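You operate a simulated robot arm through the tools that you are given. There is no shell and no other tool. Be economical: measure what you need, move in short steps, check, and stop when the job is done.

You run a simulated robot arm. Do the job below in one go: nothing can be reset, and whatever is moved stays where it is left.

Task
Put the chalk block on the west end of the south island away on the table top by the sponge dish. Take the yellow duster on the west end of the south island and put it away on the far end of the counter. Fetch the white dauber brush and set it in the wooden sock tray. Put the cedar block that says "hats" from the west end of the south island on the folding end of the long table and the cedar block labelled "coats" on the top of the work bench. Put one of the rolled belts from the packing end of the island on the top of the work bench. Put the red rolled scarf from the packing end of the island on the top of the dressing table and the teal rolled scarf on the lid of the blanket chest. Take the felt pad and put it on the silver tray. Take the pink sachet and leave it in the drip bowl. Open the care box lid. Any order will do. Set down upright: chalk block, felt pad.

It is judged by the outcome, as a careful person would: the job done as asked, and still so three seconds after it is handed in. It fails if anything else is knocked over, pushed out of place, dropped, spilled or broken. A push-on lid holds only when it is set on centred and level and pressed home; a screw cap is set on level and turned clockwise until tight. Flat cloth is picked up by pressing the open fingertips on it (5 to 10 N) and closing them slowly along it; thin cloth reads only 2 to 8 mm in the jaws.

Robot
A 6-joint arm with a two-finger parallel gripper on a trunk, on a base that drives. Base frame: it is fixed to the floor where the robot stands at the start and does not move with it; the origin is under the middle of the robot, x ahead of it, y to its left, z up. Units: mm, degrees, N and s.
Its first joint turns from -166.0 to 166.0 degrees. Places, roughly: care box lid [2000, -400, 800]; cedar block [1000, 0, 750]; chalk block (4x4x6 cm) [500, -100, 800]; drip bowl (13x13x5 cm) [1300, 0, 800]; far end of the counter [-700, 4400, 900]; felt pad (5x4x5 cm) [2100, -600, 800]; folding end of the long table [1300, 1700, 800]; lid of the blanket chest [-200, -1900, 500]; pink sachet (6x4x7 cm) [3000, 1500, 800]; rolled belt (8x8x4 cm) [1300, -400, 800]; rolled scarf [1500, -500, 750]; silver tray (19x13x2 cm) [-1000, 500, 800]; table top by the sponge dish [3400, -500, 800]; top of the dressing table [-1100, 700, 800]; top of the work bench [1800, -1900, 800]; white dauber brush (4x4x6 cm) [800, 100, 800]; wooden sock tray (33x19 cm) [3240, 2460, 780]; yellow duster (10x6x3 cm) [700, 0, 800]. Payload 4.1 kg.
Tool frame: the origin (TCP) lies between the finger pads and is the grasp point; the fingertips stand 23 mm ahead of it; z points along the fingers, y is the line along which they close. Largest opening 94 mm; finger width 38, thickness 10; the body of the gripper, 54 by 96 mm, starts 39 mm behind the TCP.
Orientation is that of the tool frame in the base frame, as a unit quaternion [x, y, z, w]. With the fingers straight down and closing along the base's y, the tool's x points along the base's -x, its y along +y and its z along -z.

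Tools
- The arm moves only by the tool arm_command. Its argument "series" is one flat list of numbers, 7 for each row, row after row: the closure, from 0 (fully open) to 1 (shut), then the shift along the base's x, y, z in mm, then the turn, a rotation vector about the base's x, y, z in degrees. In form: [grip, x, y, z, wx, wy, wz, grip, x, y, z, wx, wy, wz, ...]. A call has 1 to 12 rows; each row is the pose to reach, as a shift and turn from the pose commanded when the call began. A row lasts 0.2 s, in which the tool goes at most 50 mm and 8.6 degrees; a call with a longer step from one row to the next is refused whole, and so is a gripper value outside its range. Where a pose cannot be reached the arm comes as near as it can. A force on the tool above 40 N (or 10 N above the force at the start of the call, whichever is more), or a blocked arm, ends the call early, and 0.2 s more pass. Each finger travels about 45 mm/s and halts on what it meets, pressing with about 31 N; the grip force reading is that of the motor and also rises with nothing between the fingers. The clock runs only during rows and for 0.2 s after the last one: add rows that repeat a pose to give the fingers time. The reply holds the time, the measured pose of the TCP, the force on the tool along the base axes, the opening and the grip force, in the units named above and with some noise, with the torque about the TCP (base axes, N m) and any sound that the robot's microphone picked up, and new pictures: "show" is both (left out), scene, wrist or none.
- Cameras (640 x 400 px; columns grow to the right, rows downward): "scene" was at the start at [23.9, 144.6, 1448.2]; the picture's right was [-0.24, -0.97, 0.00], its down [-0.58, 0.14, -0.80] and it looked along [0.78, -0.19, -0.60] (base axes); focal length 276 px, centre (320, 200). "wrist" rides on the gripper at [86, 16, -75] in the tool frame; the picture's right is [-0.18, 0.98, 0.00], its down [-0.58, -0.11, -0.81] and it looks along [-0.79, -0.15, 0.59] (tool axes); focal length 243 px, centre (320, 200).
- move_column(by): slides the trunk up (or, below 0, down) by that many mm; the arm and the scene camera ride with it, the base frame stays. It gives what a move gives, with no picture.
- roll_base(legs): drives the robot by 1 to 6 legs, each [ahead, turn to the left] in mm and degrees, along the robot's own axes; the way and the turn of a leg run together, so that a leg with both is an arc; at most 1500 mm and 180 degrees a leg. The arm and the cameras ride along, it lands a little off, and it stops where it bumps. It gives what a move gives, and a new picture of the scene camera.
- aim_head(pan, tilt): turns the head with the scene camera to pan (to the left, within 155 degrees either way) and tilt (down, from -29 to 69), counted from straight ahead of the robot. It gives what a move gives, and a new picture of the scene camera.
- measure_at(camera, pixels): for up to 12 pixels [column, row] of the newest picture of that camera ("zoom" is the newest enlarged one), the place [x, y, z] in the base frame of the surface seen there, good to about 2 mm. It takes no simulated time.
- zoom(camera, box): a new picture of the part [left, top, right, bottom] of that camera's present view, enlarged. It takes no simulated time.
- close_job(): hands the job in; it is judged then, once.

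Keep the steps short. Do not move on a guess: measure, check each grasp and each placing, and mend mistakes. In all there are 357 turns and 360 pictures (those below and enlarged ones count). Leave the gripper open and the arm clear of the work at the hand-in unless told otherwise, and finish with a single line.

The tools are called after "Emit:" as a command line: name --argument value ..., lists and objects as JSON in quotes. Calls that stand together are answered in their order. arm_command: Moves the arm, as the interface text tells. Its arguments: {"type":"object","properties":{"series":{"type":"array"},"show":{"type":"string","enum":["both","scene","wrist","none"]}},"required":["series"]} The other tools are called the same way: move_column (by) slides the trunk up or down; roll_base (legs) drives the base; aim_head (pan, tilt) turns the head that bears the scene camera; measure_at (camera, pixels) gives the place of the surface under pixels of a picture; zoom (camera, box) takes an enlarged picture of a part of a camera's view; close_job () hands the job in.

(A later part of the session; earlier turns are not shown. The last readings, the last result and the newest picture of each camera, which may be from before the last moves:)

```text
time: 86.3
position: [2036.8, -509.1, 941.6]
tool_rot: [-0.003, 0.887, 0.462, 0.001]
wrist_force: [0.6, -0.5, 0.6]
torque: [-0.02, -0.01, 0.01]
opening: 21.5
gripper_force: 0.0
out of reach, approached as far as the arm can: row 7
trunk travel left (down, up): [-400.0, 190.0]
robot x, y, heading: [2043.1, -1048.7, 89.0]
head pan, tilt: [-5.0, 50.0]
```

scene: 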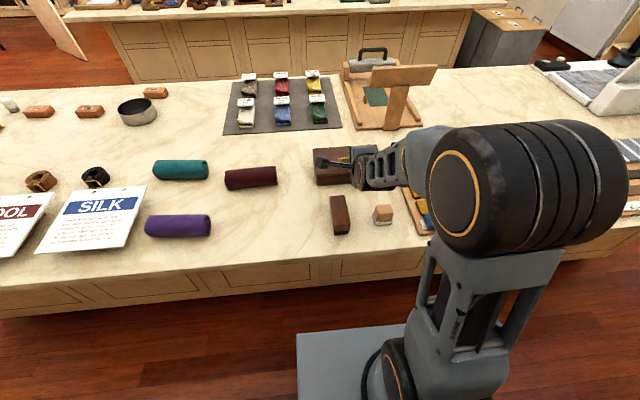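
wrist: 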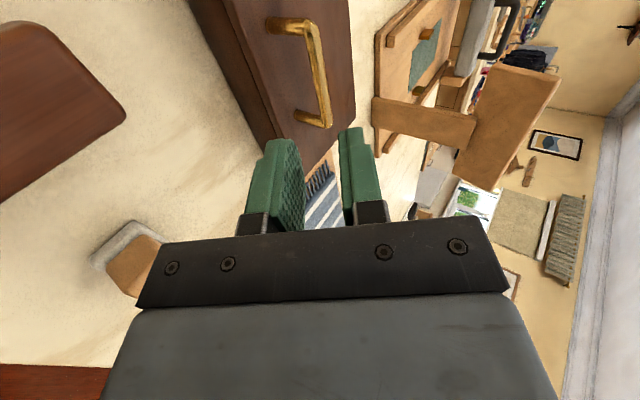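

Well lined up. I advance along the tool axis, two thirds first.

Emit:
arm_command --series '[0.77, 1, 25, -17, 0, 0, 0, 0.77, 2, 48, -34, 0, 0, 0, 0.77, 2, 48, -34, 0, 0, 0]' --show "wrist"

```text
time: 87.1
position: [2039.4, -461.5, 906.2]
tool_rot: [-0.002, 0.887, 0.462, 0.001]
wrist_force: [-0.2, -0.3, -0.5]
torque: [-0.01, -0.02, 0.02]
opening: 21.6
gripper_force: 0.0
trunk travel left (down, up): [-400.0, 190.0]
robot x, y, heading: [2045.7, -1049.4, 89.1]
head pan, tilt: [-5.0, 50.0]
```

wrist: 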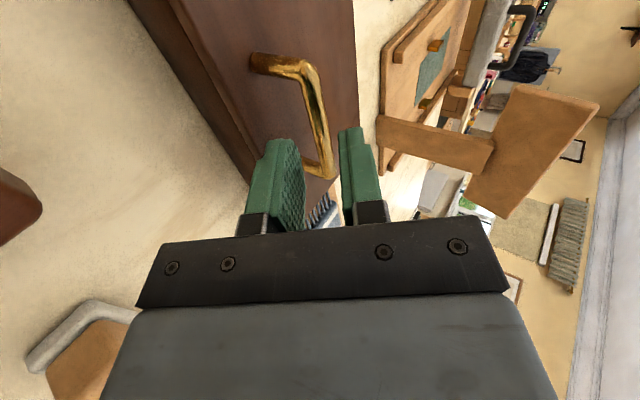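

The bar lies between the finger tips. I advance the rest and close.

Emit:
arm_command --series '[0.77, 0, 14, -9, 0, 0, 0, 0.77, 0, 26, -17, 0, 0, 0, 0.77, 0, 26, -17, 0, 0, 0, 1, 0, 26, -17, 0, 0, 0, 1, 0, 26, -17, 0, 0, 0, 1, 0, 26, -17, 0, 0, 0]' --show "wrist"

```text
time: 88.5
position: [2039.6, -435.7, 888.6]
tool_rot: [-0.001, 0.887, 0.461, 0.0]
wrist_force: [-1.3, 0.6, -0.7]
torque: [-0.03, 0.5, -0.42]
opening: 9.5
gripper_force: 44.7
trunk travel left (down, up): [-400.0, 190.0]
robot x, y, heading: [2045.2, -1055.4, 88.9]
head pan, tilt: [-5.0, 50.0]
```

wrist: 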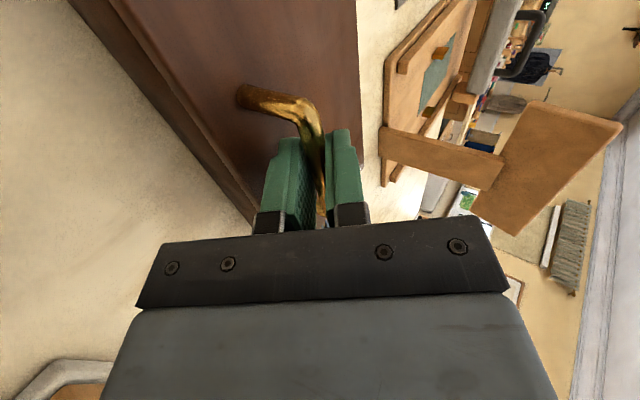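

Bar gripped (9.5 mm). I lift along the lid's arc, first 16°.

Emit:
arm_command --series '[1, 0, 3.5, 6.6, -4, 0, 0, 1, 0, 7.5, 12.9, -8, 0, 0, 1, 0, 12, 18.9, -12, 0, 0, 1, 0, 16.7, 24.6, -16, 0, 0, 1, 0, 16.7, 24.6, -16, 0, 0]'

```text
time: 89.7
position: [2039.8, -419.3, 914.6]
tool_rot: [-0.002, 0.943, 0.333, 0.001]
wrist_force: [-2.5, -7.9, 6.6]
torque: [0.04, 0.14, -0.84]
opening: 9.5
gripper_force: 44.5
trunk travel left (down, up): [-400.0, 190.0]
robot x, y, heading: [2044.4, -1051.6, 89.0]
head pan, tilt: [-5.0, 50.0]
```

scene: 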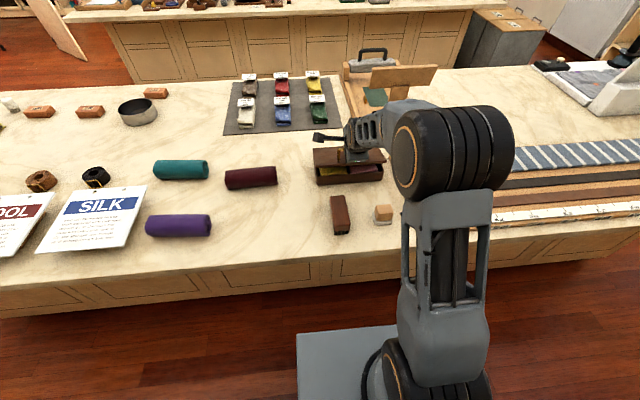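
wrist: 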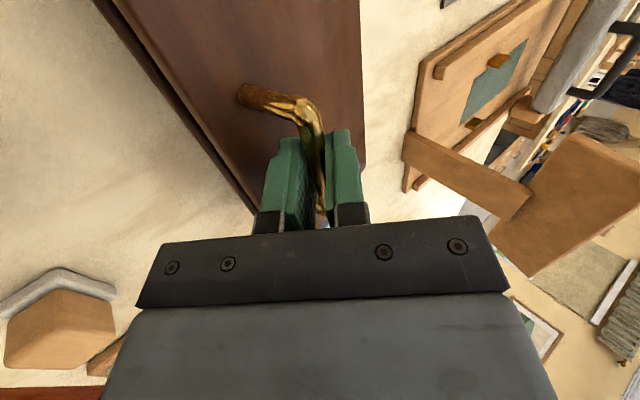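

Lid is rising and the contents show. I continue the arc to 48°.

Emit:
arm_command --series '[1, 0, 5, 6.5, -4, 0, 0, 1, 0, 10.9, 12.1, -8, 0, 0, 1, 0, 17, 17, -12, 0, 0, 1, 0, 23.6, 21, -16, 0, 0, 1, 0, 30.5, 25, -20, 0, 0, 1, 0, 37.4, 28.5, -24, 0, 0, 1, 0, 44.5, 31.5, -28, 0, 0, 1, 0, 52, 33.5, -32, 0, 0, 1, 0, 52, 33.5, -32, 0, 0]'

```text
time: 91.7
position: [2039.9, -369.8, 947.8]
tool_rot: [-0.002, 0.998, 0.061, -0.001]
wrist_force: [-4.5, -5.1, 17.9]
torque: [0.17, 0.33, -0.64]
opening: 9.6
gripper_force: 45.1
trunk travel left (down, up): [-400.0, 190.0]
robot x, y, heading: [2045.5, -1048.7, 89.2]
head pan, tilt: [-5.0, 50.0]
```

scene: 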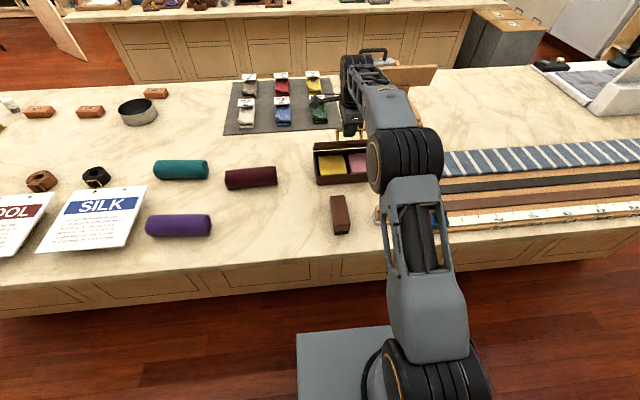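
wrist: 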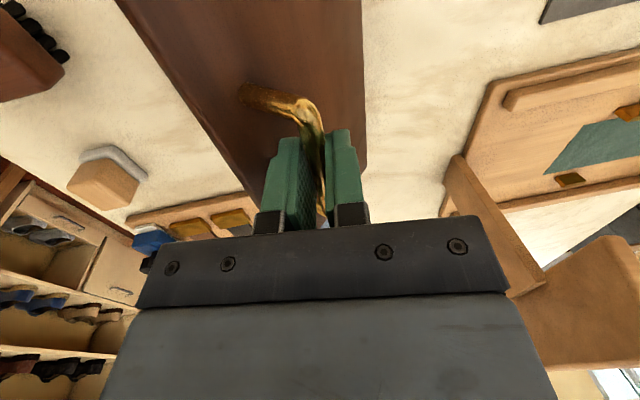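

Lid at ~48°. I continue a little higher to relieve the upward force.

Emit:
arm_command --series '[1, 0, 1, 3, 0, 0, 0, 1, 0, 8, 5, -4, 0, 0, 1, 0, 15.5, 6.5, -8, 0, 0, 1, 0, 23, 7, -12, 0, 0, 1, 0, 31, 7.3, -16, 0, 0, 1, 0, 31, 7.3, -16, 0, 0]'

```text
time: 93.1
position: [2039.1, -373.9, 947.4]
tool_rot: [-0.002, 0.999, -0.044, 0.0]
wrist_force: [-3.2, -4.3, 10.1]
torque: [0.01, 0.11, -0.67]
opening: 9.4
gripper_force: 45.2
out of reach, approached as far as the arm can: row 3, 4, 5, 6
trunk travel left (down, up): [-400.0, 190.0]
robot x, y, heading: [2045.5, -1049.1, 89.0]
head pan, tilt: [-5.0, 50.0]
```

scene: 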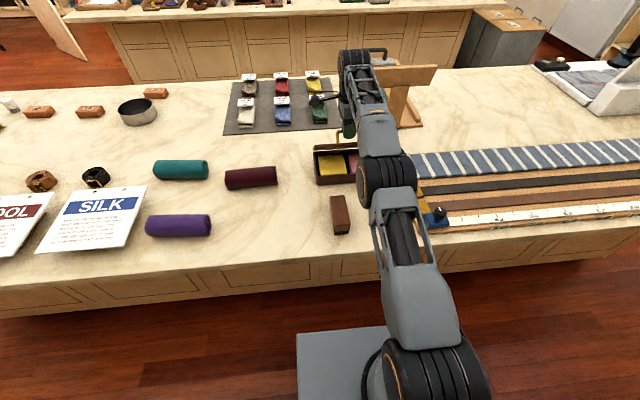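
wrist: 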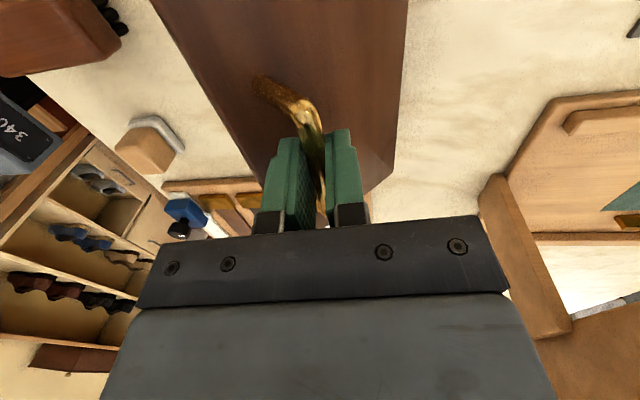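

The arm is at its reach limit with this tilt. I loosen slightly so the bar can turn in the fingers, tilt the hand back toward the robot, and continue the arc.

Emit:
arm_command --series '[0.87, 0, 0, 0, 0, 0, 0, 0.87, 0, 5, 2, 6, 0, 0, 0.87, 0, 10, 3, 12, 0, 0, 0.87, 0, 16, 4, 18, 0, 0, 0.87, 0, 23, 4, 24, 0, 0, 0.87, 0, 31, 4, 30, 0, 0, 0.87, 0, 39, 4, 34, 0, 0, 0.87, 0, 39, 4, 34, 0, 0]'

```text
time: 94.9
position: [2040.3, -332.4, 950.2]
tool_rot: [-0.002, 0.968, 0.251, 0.001]
wrist_force: [0.4, 0.0, -0.1]
torque: [0.01, 0.04, -0.01]
opening: 12.4
gripper_force: 0.0
trunk travel left (down, up): [-400.0, 190.0]
robot x, y, heading: [2043.4, -1045.8, 88.9]
head pan, tilt: [-5.0, 50.0]
```

scene: 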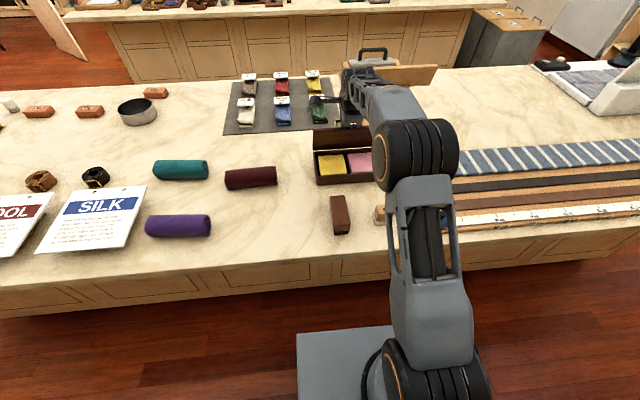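
wrist: 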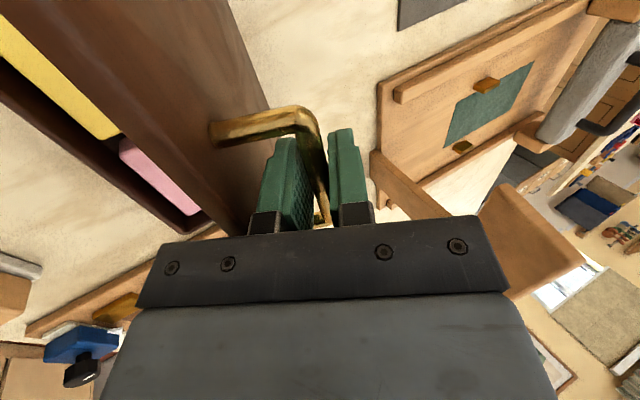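

The bar is loose in the fingers and no force is felt. I back out along the tool axis to see whether the lid stays up.

Emit:
arm_command --series '[0.85, 0, -5, 9, 0, 0, 0, 0.85, 0, -12, 22, 0, 0, 0, 0.85, 0, -22, 40, 0, 0, 0, 0.85, 0, -40, 70, 0, 0, 0, 0.85, 0, -70, 90, 0, 0, 0, 0.85, 0, -110, 100, 0, 0, 0, 0.85, 0, -150, 100, 0, 0, 0]'

```text
time: 96.5
position: [2041.2, -480.2, 1051.1]
tool_rot: [-0.001, 0.968, 0.25, 0.0]
wrist_force: [0.5, -0.8, 0.3]
torque: [0.01, 0.04, 0.0]
opening: 14.2
gripper_force: 0.1
trunk travel left (down, up): [-400.0, 190.0]
robot x, y, heading: [2043.2, -1047.0, 89.0]
head pan, tilt: [-5.0, 50.0]
```

scene: 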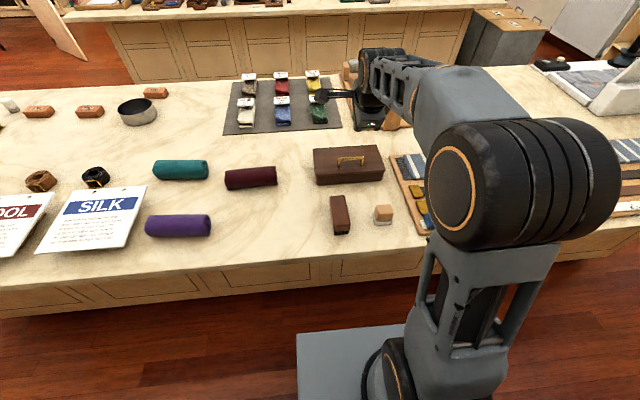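
wrist: 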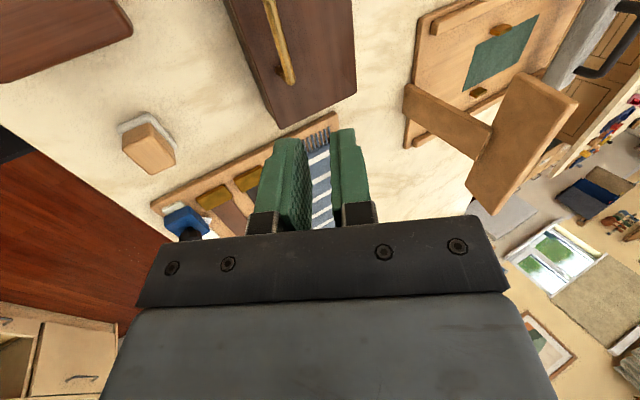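

The lid fell shut — it must go past vertical, so I need more reach. I check how close the base can get to the island.

Emit:
measure_at --camera "scene" --pixels '[[300, 336], [398, 329], [350, 332], [300, 390], [300, 250], [300, 300], [250, 290], [300, 268]]'

Emit:
aim_head --pan 30 --tilt 69

```text
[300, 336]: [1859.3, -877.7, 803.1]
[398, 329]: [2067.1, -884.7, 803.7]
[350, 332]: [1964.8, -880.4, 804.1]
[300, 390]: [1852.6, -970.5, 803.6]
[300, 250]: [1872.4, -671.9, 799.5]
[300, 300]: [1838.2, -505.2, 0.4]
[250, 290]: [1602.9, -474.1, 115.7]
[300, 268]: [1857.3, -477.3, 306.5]
```

```text
time: 97.5
position: [2041.6, -479.5, 1050.1]
tool_rot: [-0.002, 0.968, 0.251, 0.0]
wrist_force: [0.0, -0.3, -0.2]
torque: [-0.01, 0.03, 0.0]
opening: 13.8
gripper_force: 0.0
trunk travel left (down, up): [-400.0, 190.0]
robot x, y, heading: [2042.4, -1053.4, 88.9]
head pan, tilt: [30.0, 68.8]
```

scene: 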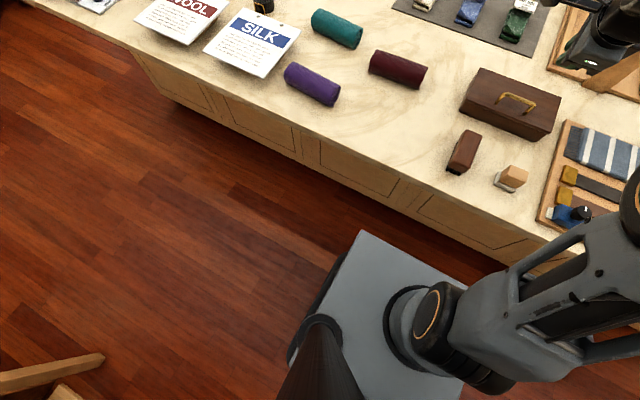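

The deck ends 170 mm ahead of the axis and the cabinet is set back ~200 mm, so I can drive 130 mm nearer. I first pull the arm back and level it.

Emit:
arm_command --series '[0.77, 0, -30, 0, 4, 0, 0, 0.77, 0, -60, 0, 8, 0, 0, 0.77, 0, -95, 0, 14, 0, 0, 0.77, 0, -130, 0, 20, 0, 0, 0.77, 0, -130, 0, 26, 0, 0]' --show "none"

Emit:
roll_base --legs '[[130, 1]]'

Emit:
aim_head --pan -5 --tilt 50

```text
time: 98.8
position: [2040.3, -611.2, 1050.0]
tool_rot: [-0.002, 0.887, 0.462, 0.001]
wrist_force: [-0.6, 0.1, 0.0]
torque: [-0.01, -0.02, -0.02]
opening: 21.8
gripper_force: 0.1
trunk travel left (down, up): [-400.0, 190.0]
robot x, y, heading: [2047.1, -1052.0, 89.3]
head pan, tilt: [30.0, 68.8]
```

```text
time: 100.0
position: [2034.6, -480.5, 1050.0]
tool_rot: [-0.009, 0.887, 0.462, -0.003]
wrist_force: [0.0, -1.0, 0.6]
torque: [0.01, 0.01, -0.04]
opening: 21.6
gripper_force: 0.1
trunk travel left (down, up): [-400.0, 190.0]
robot x, y, heading: [2046.3, -925.7, 90.0]
head pan, tilt: [30.0, 68.8]
```

scene: 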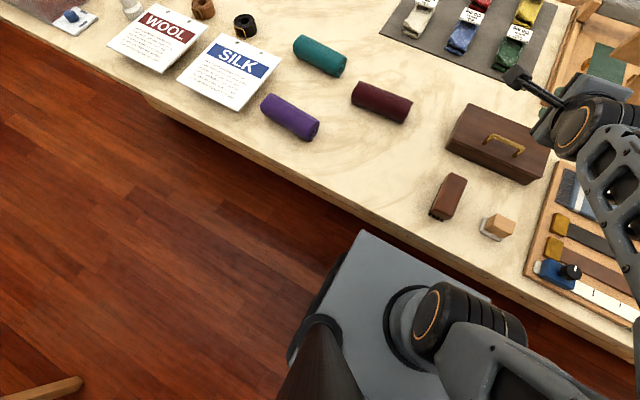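

```text
time: 101.0
position: [2033.3, -480.1, 1050.9]
tool_rot: [-0.01, 0.887, 0.462, -0.003]
wrist_force: [0.2, -0.8, -0.1]
torque: [-0.01, 0.0, -0.01]
opening: 21.5
gripper_force: 0.0
trunk travel left (down, up): [-400.0, 190.0]
robot x, y, heading: [2044.7, -919.5, 90.0]
head pan, tilt: [-5.0, 50.0]
```

scene: 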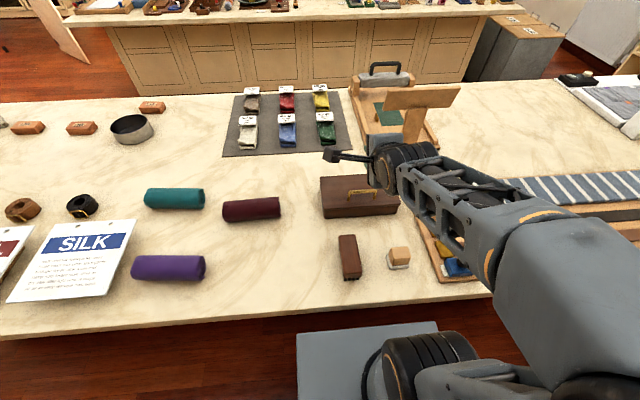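

I repeat the approach to the handle that worked before and grip it.

Emit:
arm_command --series '[0.77, 2, -10, -37, 0, 0, 0, 0.77, 4, -20, -74, 0, 0, 0, 0.77, 5.5, -29, -109, 0, 0, 0, 0.77, 5.5, -5, -126, 0, 0, 0, 0.77, 5.5, 19, -144, 0, 0, 0, 0.77, 5.5, 19, -144, 0, 0, 0, 0.77, 5.5, 32, -153, 0, 0, 0, 0.77, 5.5, 44.5, -162, 0, 0, 0, 0.77, 5.5, 44.5, -162, 0, 0, 0, 1, 5.5, 44.5, -162, 0, 0, 0, 1, 5.5, 44.5, -162, 0, 0, 0, 1, 5.5, 44.5, -162, 0, 0, 0]' --show "wrist"

```text
time: 103.7
position: [2040.3, -435.5, 886.9]
tool_rot: [-0.008, 0.887, 0.461, -0.004]
wrist_force: [-2.6, 0.8, -0.6]
torque: [0.0, 1.42, -1.0]
opening: 9.7
gripper_force: 45.6
out of reach, approached as far as the arm can: row 2, 3, 4
trunk travel left (down, up): [-400.0, 190.0]
robot x, y, heading: [2043.3, -919.4, 90.3]
head pan, tilt: [-5.0, 50.0]
```

wrist: 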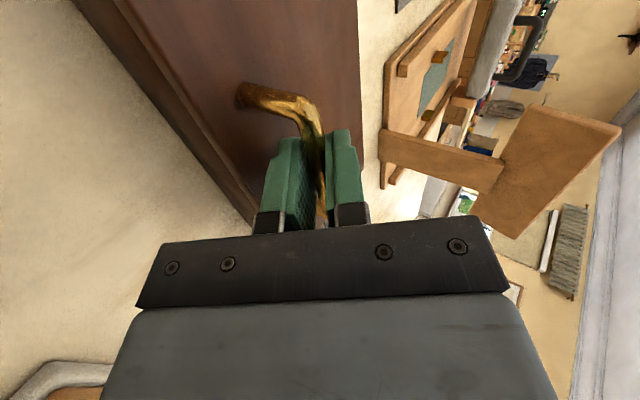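

Gripped. I raise the lid along the arc to 56°.

Emit:
arm_command --series '[1, 0, 3.8, 6.8, -4, 0, 0, 1, 0, 8, 13.4, -8, 0, 0, 1, 0, 17.6, 25.6, -16, 0, 0, 1, 0, 28.7, 36.5, -24, 0, 0, 1, 0, 41.3, 46, -32, 0, 0, 1, 0, 55, 53.8, -40, 0, 0, 1, 0, 69.5, 59.3, -48, 0, 0, 1, 0, 85, 62.5, -56, 0, 0, 1, 0, 85, 62.5, -56, 0, 0]'

```text
time: 105.7
position: [2041.1, -352.7, 953.4]
tool_rot: [-0.006, 1.0, -0.008, -0.008]
wrist_force: [-6.6, -3.6, 23.8]
torque: [0.05, 0.29, -1.7]
opening: 9.6
gripper_force: 45.5
trunk travel left (down, up): [-400.0, 190.0]
robot x, y, heading: [2045.9, -919.6, 89.9]
head pan, tilt: [-5.0, 50.0]
```

scene: 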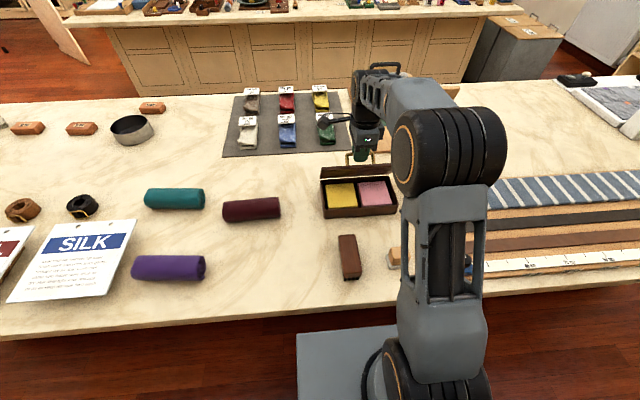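
wrist: 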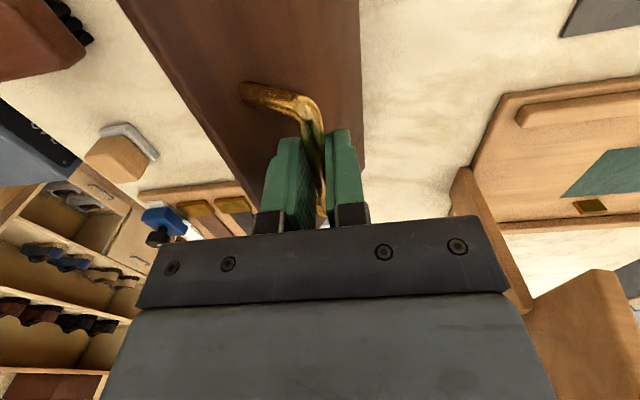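

I ease the upward force, loosen slightly and swing the lid on past vertical, the hand staying nearly upright.

Emit:
arm_command --series '[1, 0, 1, 4, 0, 0, 0, 0.88, 0, 1, 4, 0, 0, 0, 0.88, 0, 8, 5, -4, 0, 0, 0.88, 0, 15.5, 4.8, -8, 0, 0, 0.88, 0, 23.5, 4.5, -8, 0, 0, 0.88, 0, 31.3, 3.5, -8, 0, 0, 0.88, 0, 39, 2, -8, 0, 0, 0.88, 0, 47, 0.2, -8, 0, 0, 0.88, 0, 54.5, -2, -8, 0, 0, 0.88, 0, 62, -5, -8, 0, 0, 0.88, 0, 62, -5, -8, 0, 0]'

```text
time: 108.0
position: [2039.6, -288.0, 946.6]
tool_rot: [-0.007, 0.997, -0.079, -0.008]
wrist_force: [-0.9, -0.3, 0.2]
torque: [0.04, 0.01, 0.01]
opening: 11.6
gripper_force: 0.0
trunk travel left (down, up): [-400.0, 190.0]
robot x, y, heading: [2045.5, -920.9, 90.1]
head pan, tilt: [-5.0, 50.0]
```

scene: 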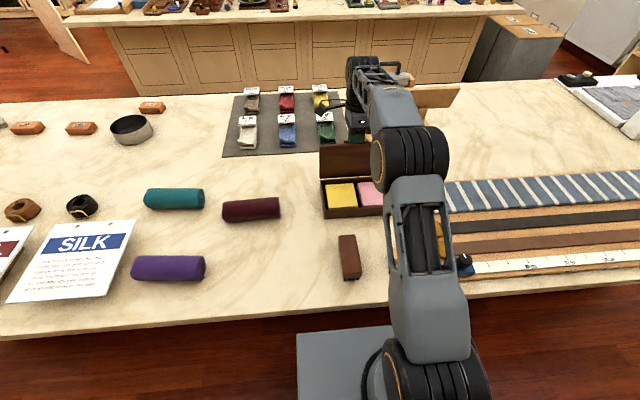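
wrist: 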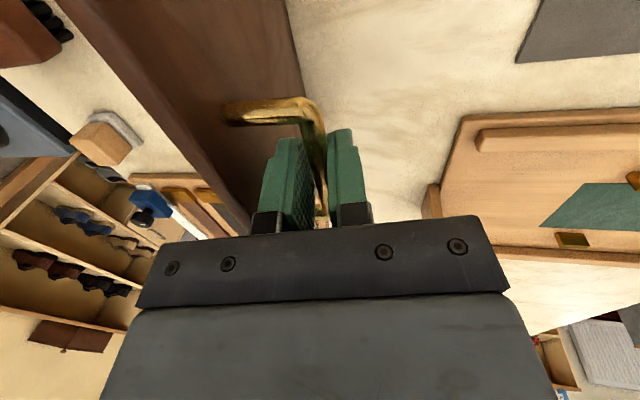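

At ~88°, no resistance. A little further, past vertical.

Emit:
arm_command --series '[0.88, 0, 5, -2.5, -3, 0, 0, 0.88, 0, 10, -5, -6, 0, 0, 0.88, 0, 15, -8, -8, 0, 0, 0.88, 0, 20, -11.5, -8, 0, 0, 0.88, 0, 24, -14.5, -8, 0, 0, 0.88, 0, 24, -14.5, -8, 0, 0]'

```text
time: 109.5
position: [2041.5, -272.8, 933.0]
tool_rot: [-0.006, 0.989, -0.149, -0.009]
wrist_force: [0.1, 0.5, -0.4]
torque: [0.01, 0.0, 0.0]
opening: 11.3
gripper_force: 0.3
out of reach, approached as far as the arm can: row 4, 5, 6
trunk travel left (down, up): [-400.0, 190.0]
robot x, y, heading: [2045.3, -919.0, 89.8]
head pan, tilt: [-5.0, 50.0]
```

scene: 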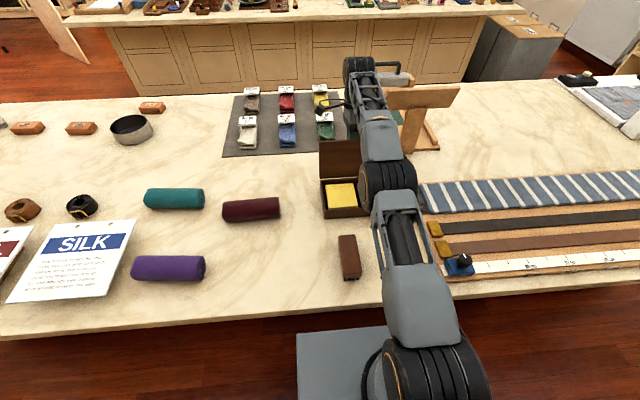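
wrist: 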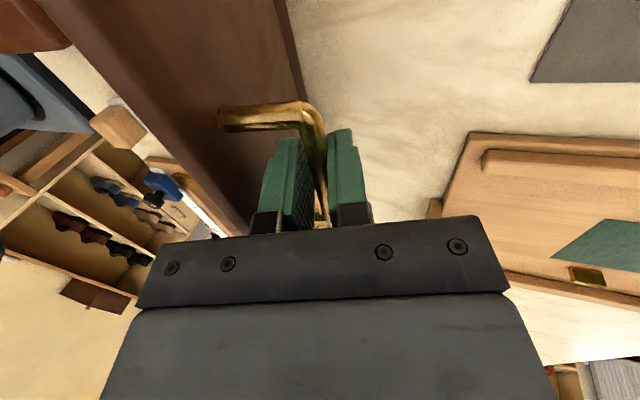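

Lid at ≈96°. I open a little and rise straight up off the bar.

Emit:
arm_command --series '[0.68, 0, 0, 0, 0, 0, 0, 0.68, 0, 0, 0, 0, 0, 0, 0.68, 0, 2, 12, 0, 0, 0, 0.68, 0, 3, 25, 0, 0, 0, 0.68, 0, 3, 45, 3, 0, 0, 0.68, 0, 0, 70, 8, 0, 0, 0.68, 0, -10, 100, 16, 0, 0]'

```text
time: 111.0
position: [2039.1, -282.8, 1034.8]
tool_rot: [-0.007, 1.0, -0.009, -0.007]
wrist_force: [1.0, 0.7, -0.5]
torque: [-0.04, 0.0, -0.02]
opening: 29.9
gripper_force: 0.0
out of reach, approached as far as the arm can: row 3, 4, 5
trunk travel left (down, up): [-400.0, 190.0]
robot x, y, heading: [2046.8, -918.2, 90.1]
head pan, tilt: [-5.0, 50.0]
```

scene: 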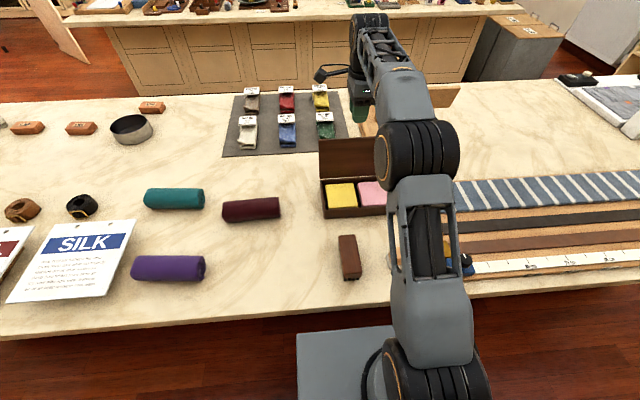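
wrist: 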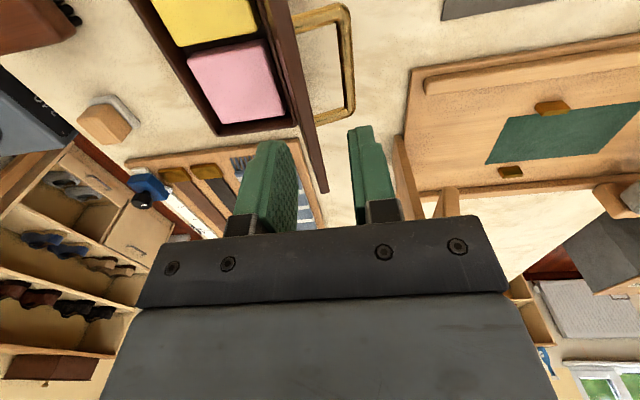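

The lid stays open. I retract over it and back the base off.

Emit:
arm_command --series '[0.5, 0, -40, 10, 0, 0, 0, 0.3, 0, -85, 20, 0, 0, 0, 0, 0, -130, 25, 0, 0, 0, 0, 0, -175, 25, 0, 0, 0, 0, 0, -220, 25, 0, 0, 0]' --show "none"

Emit:
roll_base --legs '[[-150, 0]]'

Emit:
zoom --camera "scene" --box '[300, 130, 440, 250]'

```text
time: 112.2
position: [2040.9, -503.8, 1058.2]
tool_rot: [-0.007, 1.0, -0.008, -0.007]
wrist_force: [0.5, 0.1, -0.1]
torque: [-0.03, -0.01, 0.0]
opening: 94.1
gripper_force: 0.0
trunk travel left (down, up): [-400.0, 190.0]
robot x, y, heading: [2043.4, -916.2, 90.0]
head pan, tilt: [-5.0, 50.0]
```

```text
time: 113.6
position: [2042.9, -652.4, 1058.4]
tool_rot: [-0.006, 1.0, -0.009, -0.006]
wrist_force: [0.1, -0.3, -0.2]
torque: [0.0, -0.02, 0.0]
opening: 94.0
gripper_force: 0.2
trunk travel left (down, up): [-400.0, 190.0]
robot x, y, heading: [2045.3, -1072.6, 89.8]
head pan, tilt: [-5.0, 50.0]
```

scene: 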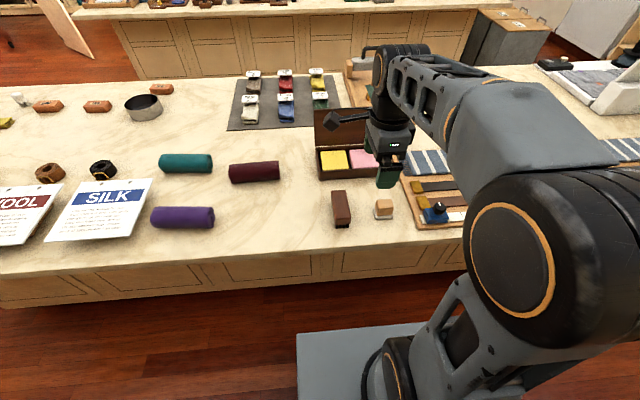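

```text
3.33 times, centred on (370, 190) of scene
```

zoom: 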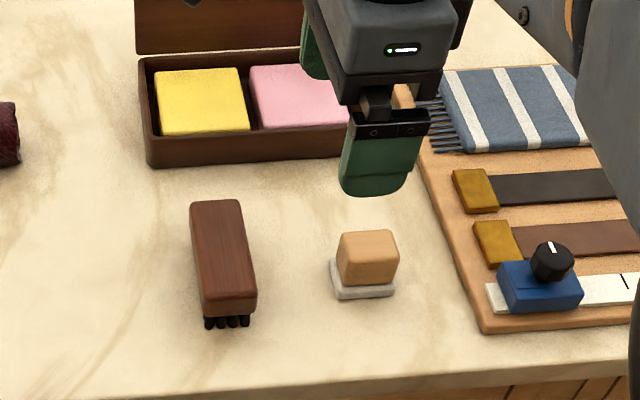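

Emit:
measure_at --camera "zoom" --pixels '[[346, 238], [388, 235], [394, 255], [344, 258], [368, 246], [344, 282], [394, 280], [333, 292], [394, 291], [333, 262], [222, 210], [232, 300]]'

```text
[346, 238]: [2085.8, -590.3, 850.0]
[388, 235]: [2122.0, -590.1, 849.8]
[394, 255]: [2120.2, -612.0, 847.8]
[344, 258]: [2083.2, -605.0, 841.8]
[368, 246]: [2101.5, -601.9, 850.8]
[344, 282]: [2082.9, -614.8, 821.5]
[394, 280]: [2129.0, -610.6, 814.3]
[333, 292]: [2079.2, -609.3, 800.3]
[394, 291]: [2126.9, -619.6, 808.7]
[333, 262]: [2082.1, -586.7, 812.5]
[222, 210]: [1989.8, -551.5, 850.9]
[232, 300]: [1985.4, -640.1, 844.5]
```

Felt pad centre (2103,-601), aligned with the axes. I go down over it, levelling the tool.

Emit:
arm_command --series '[0, 20, 17, -30, 0.5, -0.4, 0, 0, 40, 34, -60, 1, -0.7, 0, 0, 60, 51.5, -95, 1, -0.7, 0, 0, 60, 51.5, -135, 1, -0.7, 0, 0, 60, 51.5, -165, 1, -0.7, 0, 0, 60, 51.5, -165, 1, -0.7, 0]' --show "wrist"

```text
time: 115.0
position: [2105.6, -601.9, 892.5]
tool_rot: [-0.006, 1.0, -0.001, -0.001]
wrist_force: [-0.2, -0.7, -0.1]
torque: [0.01, 0.01, 0.0]
opening: 93.6
gripper_force: 0.1
trunk travel left (down, up): [-400.0, 190.0]
robot x, y, heading: [2043.2, -1069.5, 89.9]
head pan, tilt: [-5.0, 50.0]
```

wrist: 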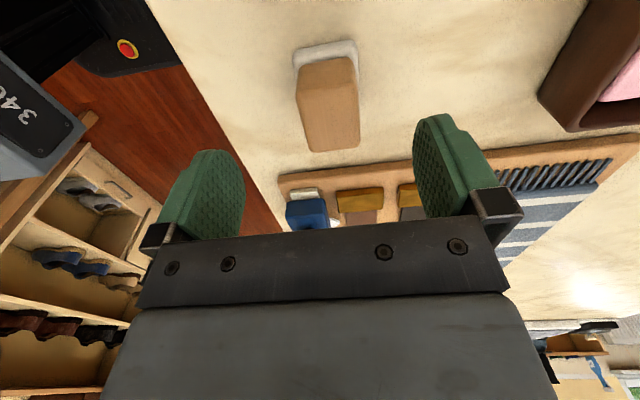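

Emit:
arm_command --series '[0, -1, 0.5, -30, 0, 0, 0, 0, -1, 0.5, -56, 0, 0, 0, 0, -1, 0.5, -56, 0, 0, 0, 1, -1, 0.5, -56, 0, 0, 0, 1, -1, 0.5, -56, 0, 0, 0, 1, -1, 0.5, -56, 0, 0, 0, 1, -1, 0.5, -56, 0, 0, 0, 1, -1, 0.5, -56, 0, 0, 0, 1, -1, 0.5, -56, 0, 0, 0, 1, -1, 0.5, -30, 0, 0, 0, 1, -1, 0.5, 10, 0, 0, 0]' --show "wrist"

```text
time: 117.4
position: [2101.4, -601.0, 903.6]
tool_rot: [-0.006, 1.0, -0.001, 0.0]
wrist_force: [0.6, 0.1, -0.6]
torque: [-0.02, -0.01, -0.03]
opening: 33.4
gripper_force: 31.7
trunk travel left (down, up): [-400.0, 190.0]
robot x, y, heading: [2046.9, -1070.3, 89.6]
head pan, tilt: [-5.0, 50.0]
```

wrist: 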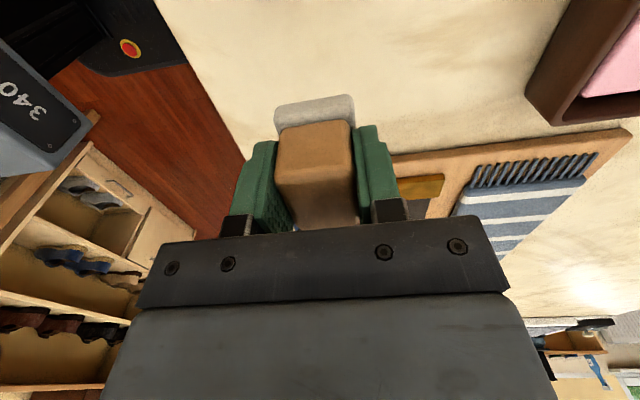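

Felt pad held. I raise it for travel.

Emit:
arm_command --series '[1, 0, -10, 45, 0, 0, 0, 1, 0, -20, 90, 0, 0, 0, 1, 0, -30, 135, 0, 0, 0, 1, 0, -40, 180, 0, 0, 0, 1, 0, -40, 210, 0, 0, 0]' --show "none"

Emit:
roll_base --legs '[[-60, 0], [0, 90.4], [1500, 0], [900, 0], [0, -90]]'

```text
time: 118.6
position: [2100.7, -641.9, 1113.5]
tool_rot: [-0.006, 1.0, -0.001, 0.0]
wrist_force: [-0.2, 0.2, 0.0]
torque: [0.04, -0.01, 0.01]
opening: 33.2
gripper_force: 31.1
trunk travel left (down, up): [-400.0, 190.0]
robot x, y, heading: [2047.2, -1071.4, 89.8]
head pan, tilt: [-5.0, 50.0]
```

```text
time: 138.5
position: [-294.3, -737.4, 1114.2]
tool_rot: [-0.023, 1.0, 0.0, -0.001]
wrist_force: [-0.2, 0.2, -0.7]
torque: [-0.01, 0.03, -0.01]
opening: 33.6
gripper_force: 31.1
trunk travel left (down, up): [-400.0, 190.0]
robot x, y, heading: [-335.2, -1167.1, 91.5]
head pan, tilt: [-5.0, 50.0]
```

scene: 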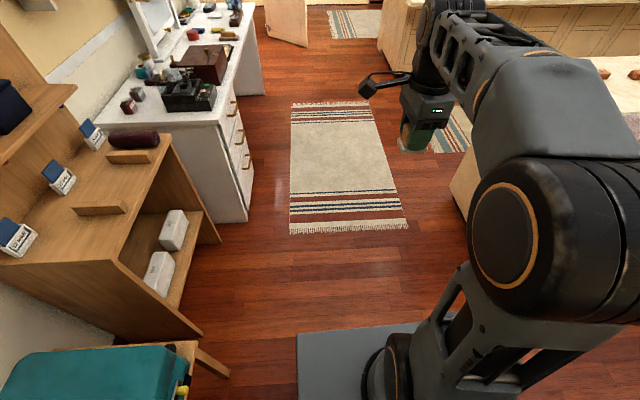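

Clear way ahead. I measure the dressing table and shelf edges.

Emit:
measure_at --camera "scene" --pixels '[[218, 110], [205, 70], [170, 140], [247, 220], [220, 35], [195, 355], [195, 330], [185, 345], [235, 85], [222, 242]]'

```text
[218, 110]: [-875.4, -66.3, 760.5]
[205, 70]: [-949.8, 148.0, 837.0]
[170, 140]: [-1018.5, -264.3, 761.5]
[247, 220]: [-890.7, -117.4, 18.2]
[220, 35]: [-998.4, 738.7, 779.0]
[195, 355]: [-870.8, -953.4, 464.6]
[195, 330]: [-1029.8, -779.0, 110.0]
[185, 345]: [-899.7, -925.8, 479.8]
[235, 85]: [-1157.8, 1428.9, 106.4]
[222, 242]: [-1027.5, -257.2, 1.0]
```

Emit:
roll_base --legs '[[1000, -1.5], [650, 0], [0, 90]]'

```text
time: 150.7
position: [-784.3, 530.0, 1113.2]
tool_rot: [0.714, -0.7, 0.002, 0.0]
wrist_force: [0.6, 0.3, -1.0]
torque: [0.0, 0.0, -0.01]
opening: 33.7
gripper_force: 31.3
trunk travel left (down, up): [-400.0, 190.0]
robot x, y, heading: [-355.0, 479.1, -179.6]
head pan, tilt: [-5.0, 50.0]
```

scene: 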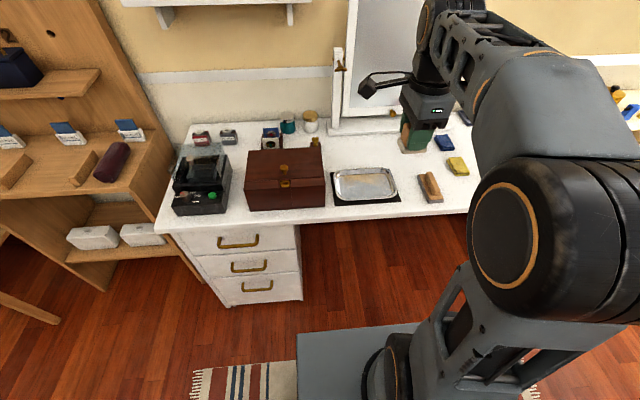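

Emit:
measure_at --camera "scene" --pixels '[[365, 183], [340, 178], [392, 178], [345, 197], [395, 190], [375, 205], [430, 187], [330, 213]]'

Emit:
zoom --camera "scene" --box '[310, 130, 480, 230]'

```text
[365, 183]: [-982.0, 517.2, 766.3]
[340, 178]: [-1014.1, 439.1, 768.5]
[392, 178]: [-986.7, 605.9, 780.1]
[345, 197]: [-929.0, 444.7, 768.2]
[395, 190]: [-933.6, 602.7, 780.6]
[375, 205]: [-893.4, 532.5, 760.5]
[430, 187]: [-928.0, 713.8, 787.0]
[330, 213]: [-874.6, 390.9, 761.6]
```

```text
3.76 times, centred on (395, 180) of scene
```

zoom: 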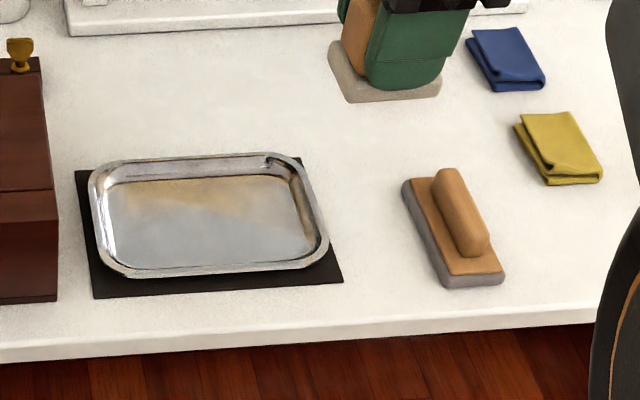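

Tray centre ≈(-978,521), floor z≈766. I bring the pad above it, descending as I extend.

Emit:
arm_command --series '[1, -25, -2, -40, 0, 0, 0, 1, -50, -4, -80, 0, 0, 0, 1, -75, -6, -120, 0, 0, 0, 1, -100, -7, -160, 0, 0, 0, 1, -130, -8, -195, 0, 0, 0, 1, -160, -8, -230, 0, 0, 0, 1, -194, -9, -260, 0, 0, 0, 1, -194, -9, -265, 0, 0, 0, 1, -194, -9, -265, 0, 0, 0]'

```text
time: 152.7
position: [-978.9, 522.4, 848.8]
tool_rot: [0.714, -0.7, 0.0, 0.0]
wrist_force: [0.0, -0.4, -0.5]
torque: [-0.02, 0.0, 0.01]
opening: 33.4
gripper_force: 31.4
trunk travel left (down, up): [-400.0, 190.0]
robot x, y, heading: [-355.8, 476.0, -180.0]
head pan, tilt: [-5.0, 50.0]
```

scene: 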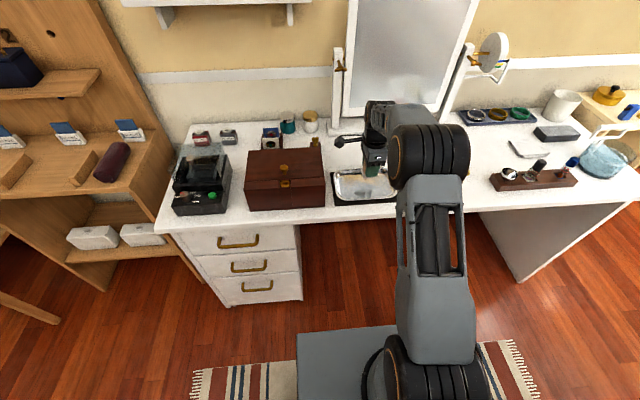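
wrist: 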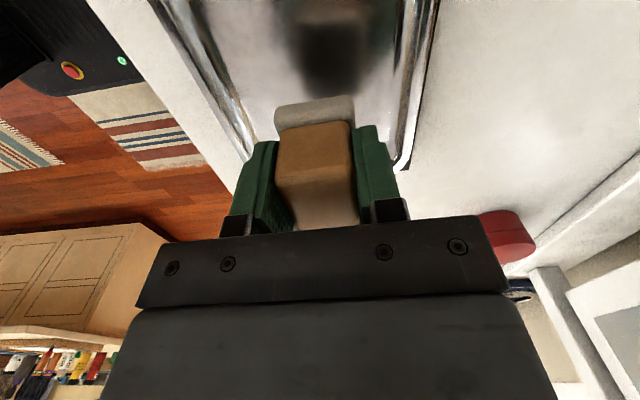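

Centred between the rims. I lower gently to contact.

Emit:
arm_command --series '[1, 0, 0, -30, 0, 0, 0, 1, 0, 0, -40, 0, 0, 0, 1, 0, 0, -44, 0, 0, 0, 1, 0, 0, -46.5, 0, 0, 0, 1, 0, 0, -46.5, 0, 0, 0]' --show "wrist"

```text
time: 153.9
position: [-978.7, 521.7, 804.5]
tool_rot: [0.714, -0.7, -0.001, 0.002]
wrist_force: [3.5, -0.5, 16.8]
torque: [0.02, -0.25, -0.04]
opening: 33.3
gripper_force: 30.9
trunk travel left (down, up): [-400.0, 190.0]
robot x, y, heading: [-355.9, 475.8, -180.1]
head pan, tilt: [-5.0, 50.0]
```

wrist: 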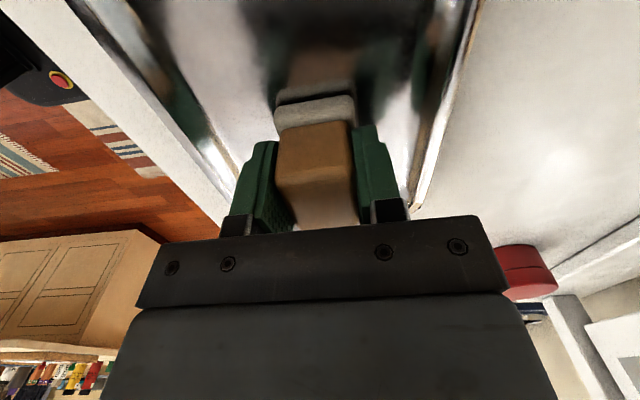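

Firm contact. I ease up 2 mm, open partly and lift away.

Emit:
arm_command --series '[1, 0, 0, 2, 0, 0, 0, 0.52, 0, 0, 2, 0, 0, 0, 0.52, 0, 0, 2, 0, 0, 0, 0.52, 0, 0, 12, 0, 0, 0, 0.52, 0, 0, 40, 0, 0, 0, 0.52, 0, 0, 80, 0, 0, 0, 0, 30, 0, 118, 0, 0, 0, 0, 60, 0, 155, 0, 0, 0, 0, 90, 0, 193, 0, 0, 0, 0, 120, 0, 230, 0, 0, 0, 0, 150, 0, 265, 0, 0, 0, 0, 180, 0, 300, 0, 0, 0]' --show "scene"

Emit:
zoom --camera "scene" --box '[310, 130, 480, 230]'

```text
time: 156.5
position: [-798.6, 521.0, 1102.2]
tool_rot: [0.715, -0.7, 0.001, 0.0]
wrist_force: [-0.2, -0.6, 0.1]
torque: [-0.01, 0.01, 0.03]
opening: 94.1
gripper_force: 0.0
trunk travel left (down, up): [-400.0, 190.0]
robot x, y, heading: [-355.5, 473.5, -179.6]
head pan, tilt: [-5.0, 50.0]
```

scene: 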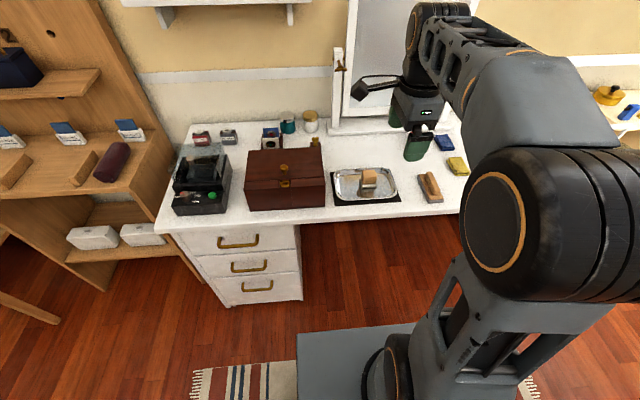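

```text
3.76 times, centred on (395, 180) of scene
```

zoom: 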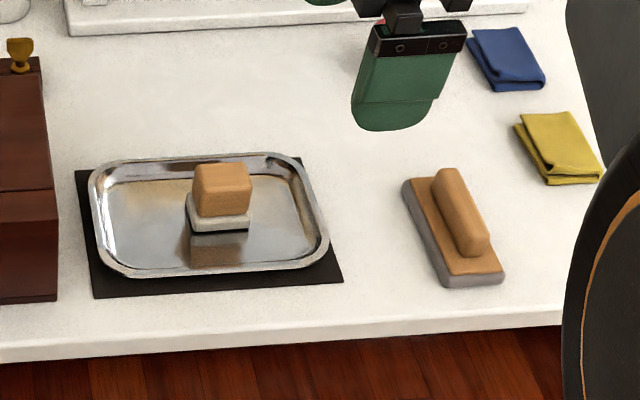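

Felt pad upright in the tray. Next the yellow duster: I drive to the west end of the island.

Emit:
roll_base --legs '[[0, 135], [580, 0], [0, 45], [80, 0]]'

Emit:
aim_head --pan 5 --tilt 40

```text
time: 168.0
position: [560.6, -10.1, 1101.7]
tool_rot: [0.712, 0.702, 0.0, 0.0]
wrist_force: [0.3, 1.2, 0.4]
torque: [-0.02, 0.01, -0.03]
opening: 94.2
gripper_force: 0.0
trunk travel left (down, up): [-400.0, 190.0]
robot x, y, heading: [121.6, 49.1, -1.5]
head pan, tilt: [-5.0, 50.0]
```

scene: 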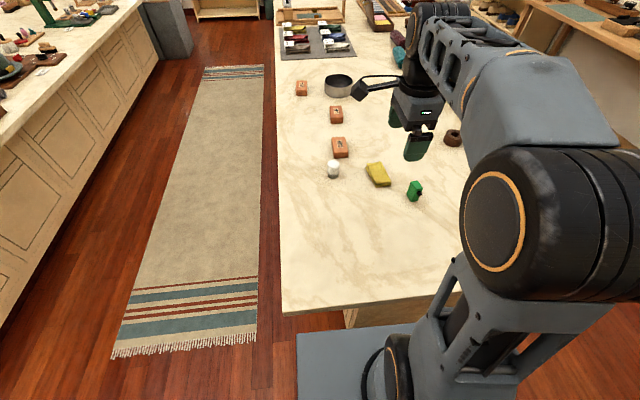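

```text
time: 168.7
position: [561.1, -9.0, 1102.1]
tool_rot: [0.712, 0.702, -0.001, -0.001]
wrist_force: [-0.5, -0.5, -0.5]
torque: [0.01, 0.01, 0.01]
opening: 94.1
gripper_force: 0.0
trunk travel left (down, up): [-400.0, 190.0]
robot x, y, heading: [119.5, 48.4, -1.8]
head pan, tilt: [5.0, 40.0]
```

scene: 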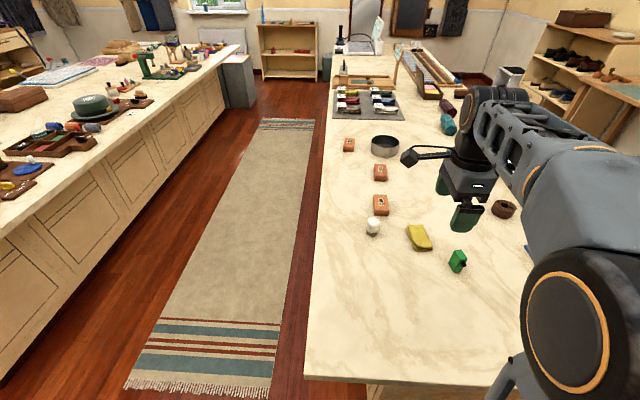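

Emit:
zoom --camera "scene" --box '[335, 130, 475, 280]'

```text
2.67 times, centred on (405, 205) of scene
```

zoom: 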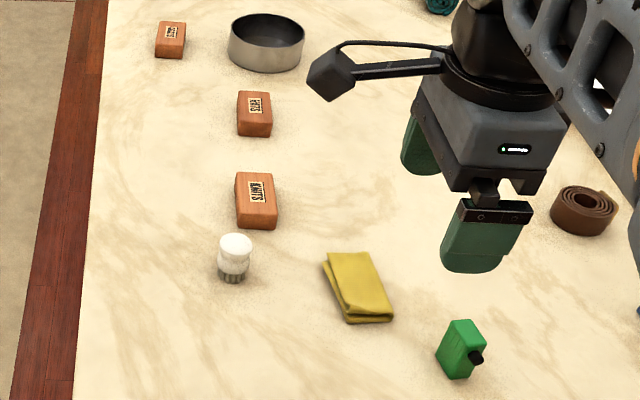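

Emit:
measure_at --camera "zoom" --pixels '[[332, 258], [368, 254], [385, 312], [347, 318], [358, 285], [370, 319], [339, 285], [236, 243], [255, 205], [255, 112], [171, 35], [462, 335]]'

Emit:
zoom --camera "scene" --box '[335, 130, 405, 220]'

```text
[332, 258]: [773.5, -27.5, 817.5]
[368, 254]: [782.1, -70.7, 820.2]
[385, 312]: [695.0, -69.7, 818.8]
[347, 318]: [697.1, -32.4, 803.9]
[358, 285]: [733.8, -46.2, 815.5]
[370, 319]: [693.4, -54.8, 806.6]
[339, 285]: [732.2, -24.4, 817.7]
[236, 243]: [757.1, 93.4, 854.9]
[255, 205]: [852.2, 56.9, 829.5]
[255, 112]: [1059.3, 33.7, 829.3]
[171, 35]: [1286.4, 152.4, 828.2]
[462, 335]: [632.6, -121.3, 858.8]
```

```text
4.44 times, centred on (370, 175) of scene
```

zoom: 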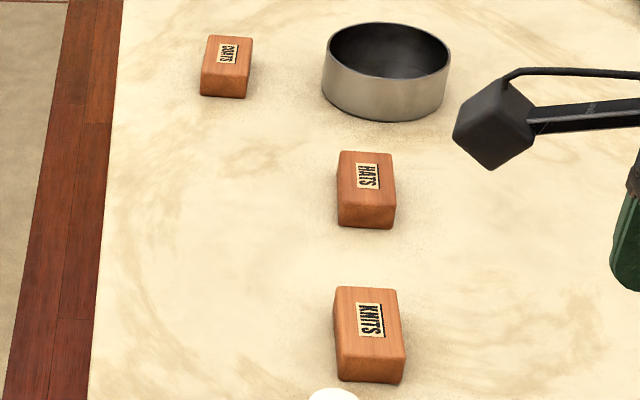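

HATS is at (1060,34), COATS at (1286,152), KNITS nearest. First the duster at (737,-50): I turn the fingers and move above it.

Emit:
arm_command --series '[0, 10, -4, -18, 0, 0, 8.4, 0, 20, -8, -36, 0, 0, 16.8, 0, 36, -12, -55, 0, 0, 25.2, 0, 52, -16, -74, 0, 0, 33.6, 0, 68, -20, -93, 0, 0, 42, 0, 86, -24, -112, 0, 0, 50.4, 0, 104, -28, -131, 0, 0, 58.8, 0, 122, -32, -150, 0, 0, 67.2, 0, 140, -35, -169, 0, 0, 75.6, 0, 158, -38, -186, 0, 0, 84, 0, 176, -41, -202, 0, 0, 92, 0, 176, -41, -202, 0, 0, 92]' --show "wrist"

```text
time: 171.3
position: [737.0, -50.4, 901.0]
tool_rot: [-0.011, 1.0, -0.001, -0.001]
wrist_force: [0.8, -0.5, -0.9]
torque: [0.03, 0.06, 0.0]
opening: 94.1
gripper_force: 0.1
trunk travel left (down, up): [-400.0, 190.0]
robot x, y, heading: [118.3, 48.9, -1.7]
head pan, tilt: [5.0, 40.0]
```

wrist: 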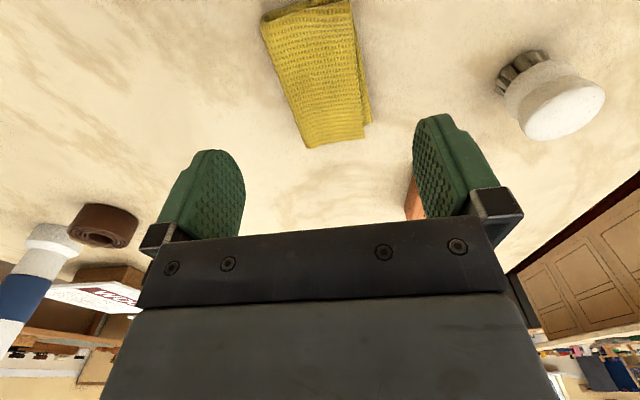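

Emit:
measure_at --camera "wrist" --pixels '[[268, 30], [302, 138], [348, 15], [360, 130], [325, 80], [400, 80], [280, 160]]'

```text
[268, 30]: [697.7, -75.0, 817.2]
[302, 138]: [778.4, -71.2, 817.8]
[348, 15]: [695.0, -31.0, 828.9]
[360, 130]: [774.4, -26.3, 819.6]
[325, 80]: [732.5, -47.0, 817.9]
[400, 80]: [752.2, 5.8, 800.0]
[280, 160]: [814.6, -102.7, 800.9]
```

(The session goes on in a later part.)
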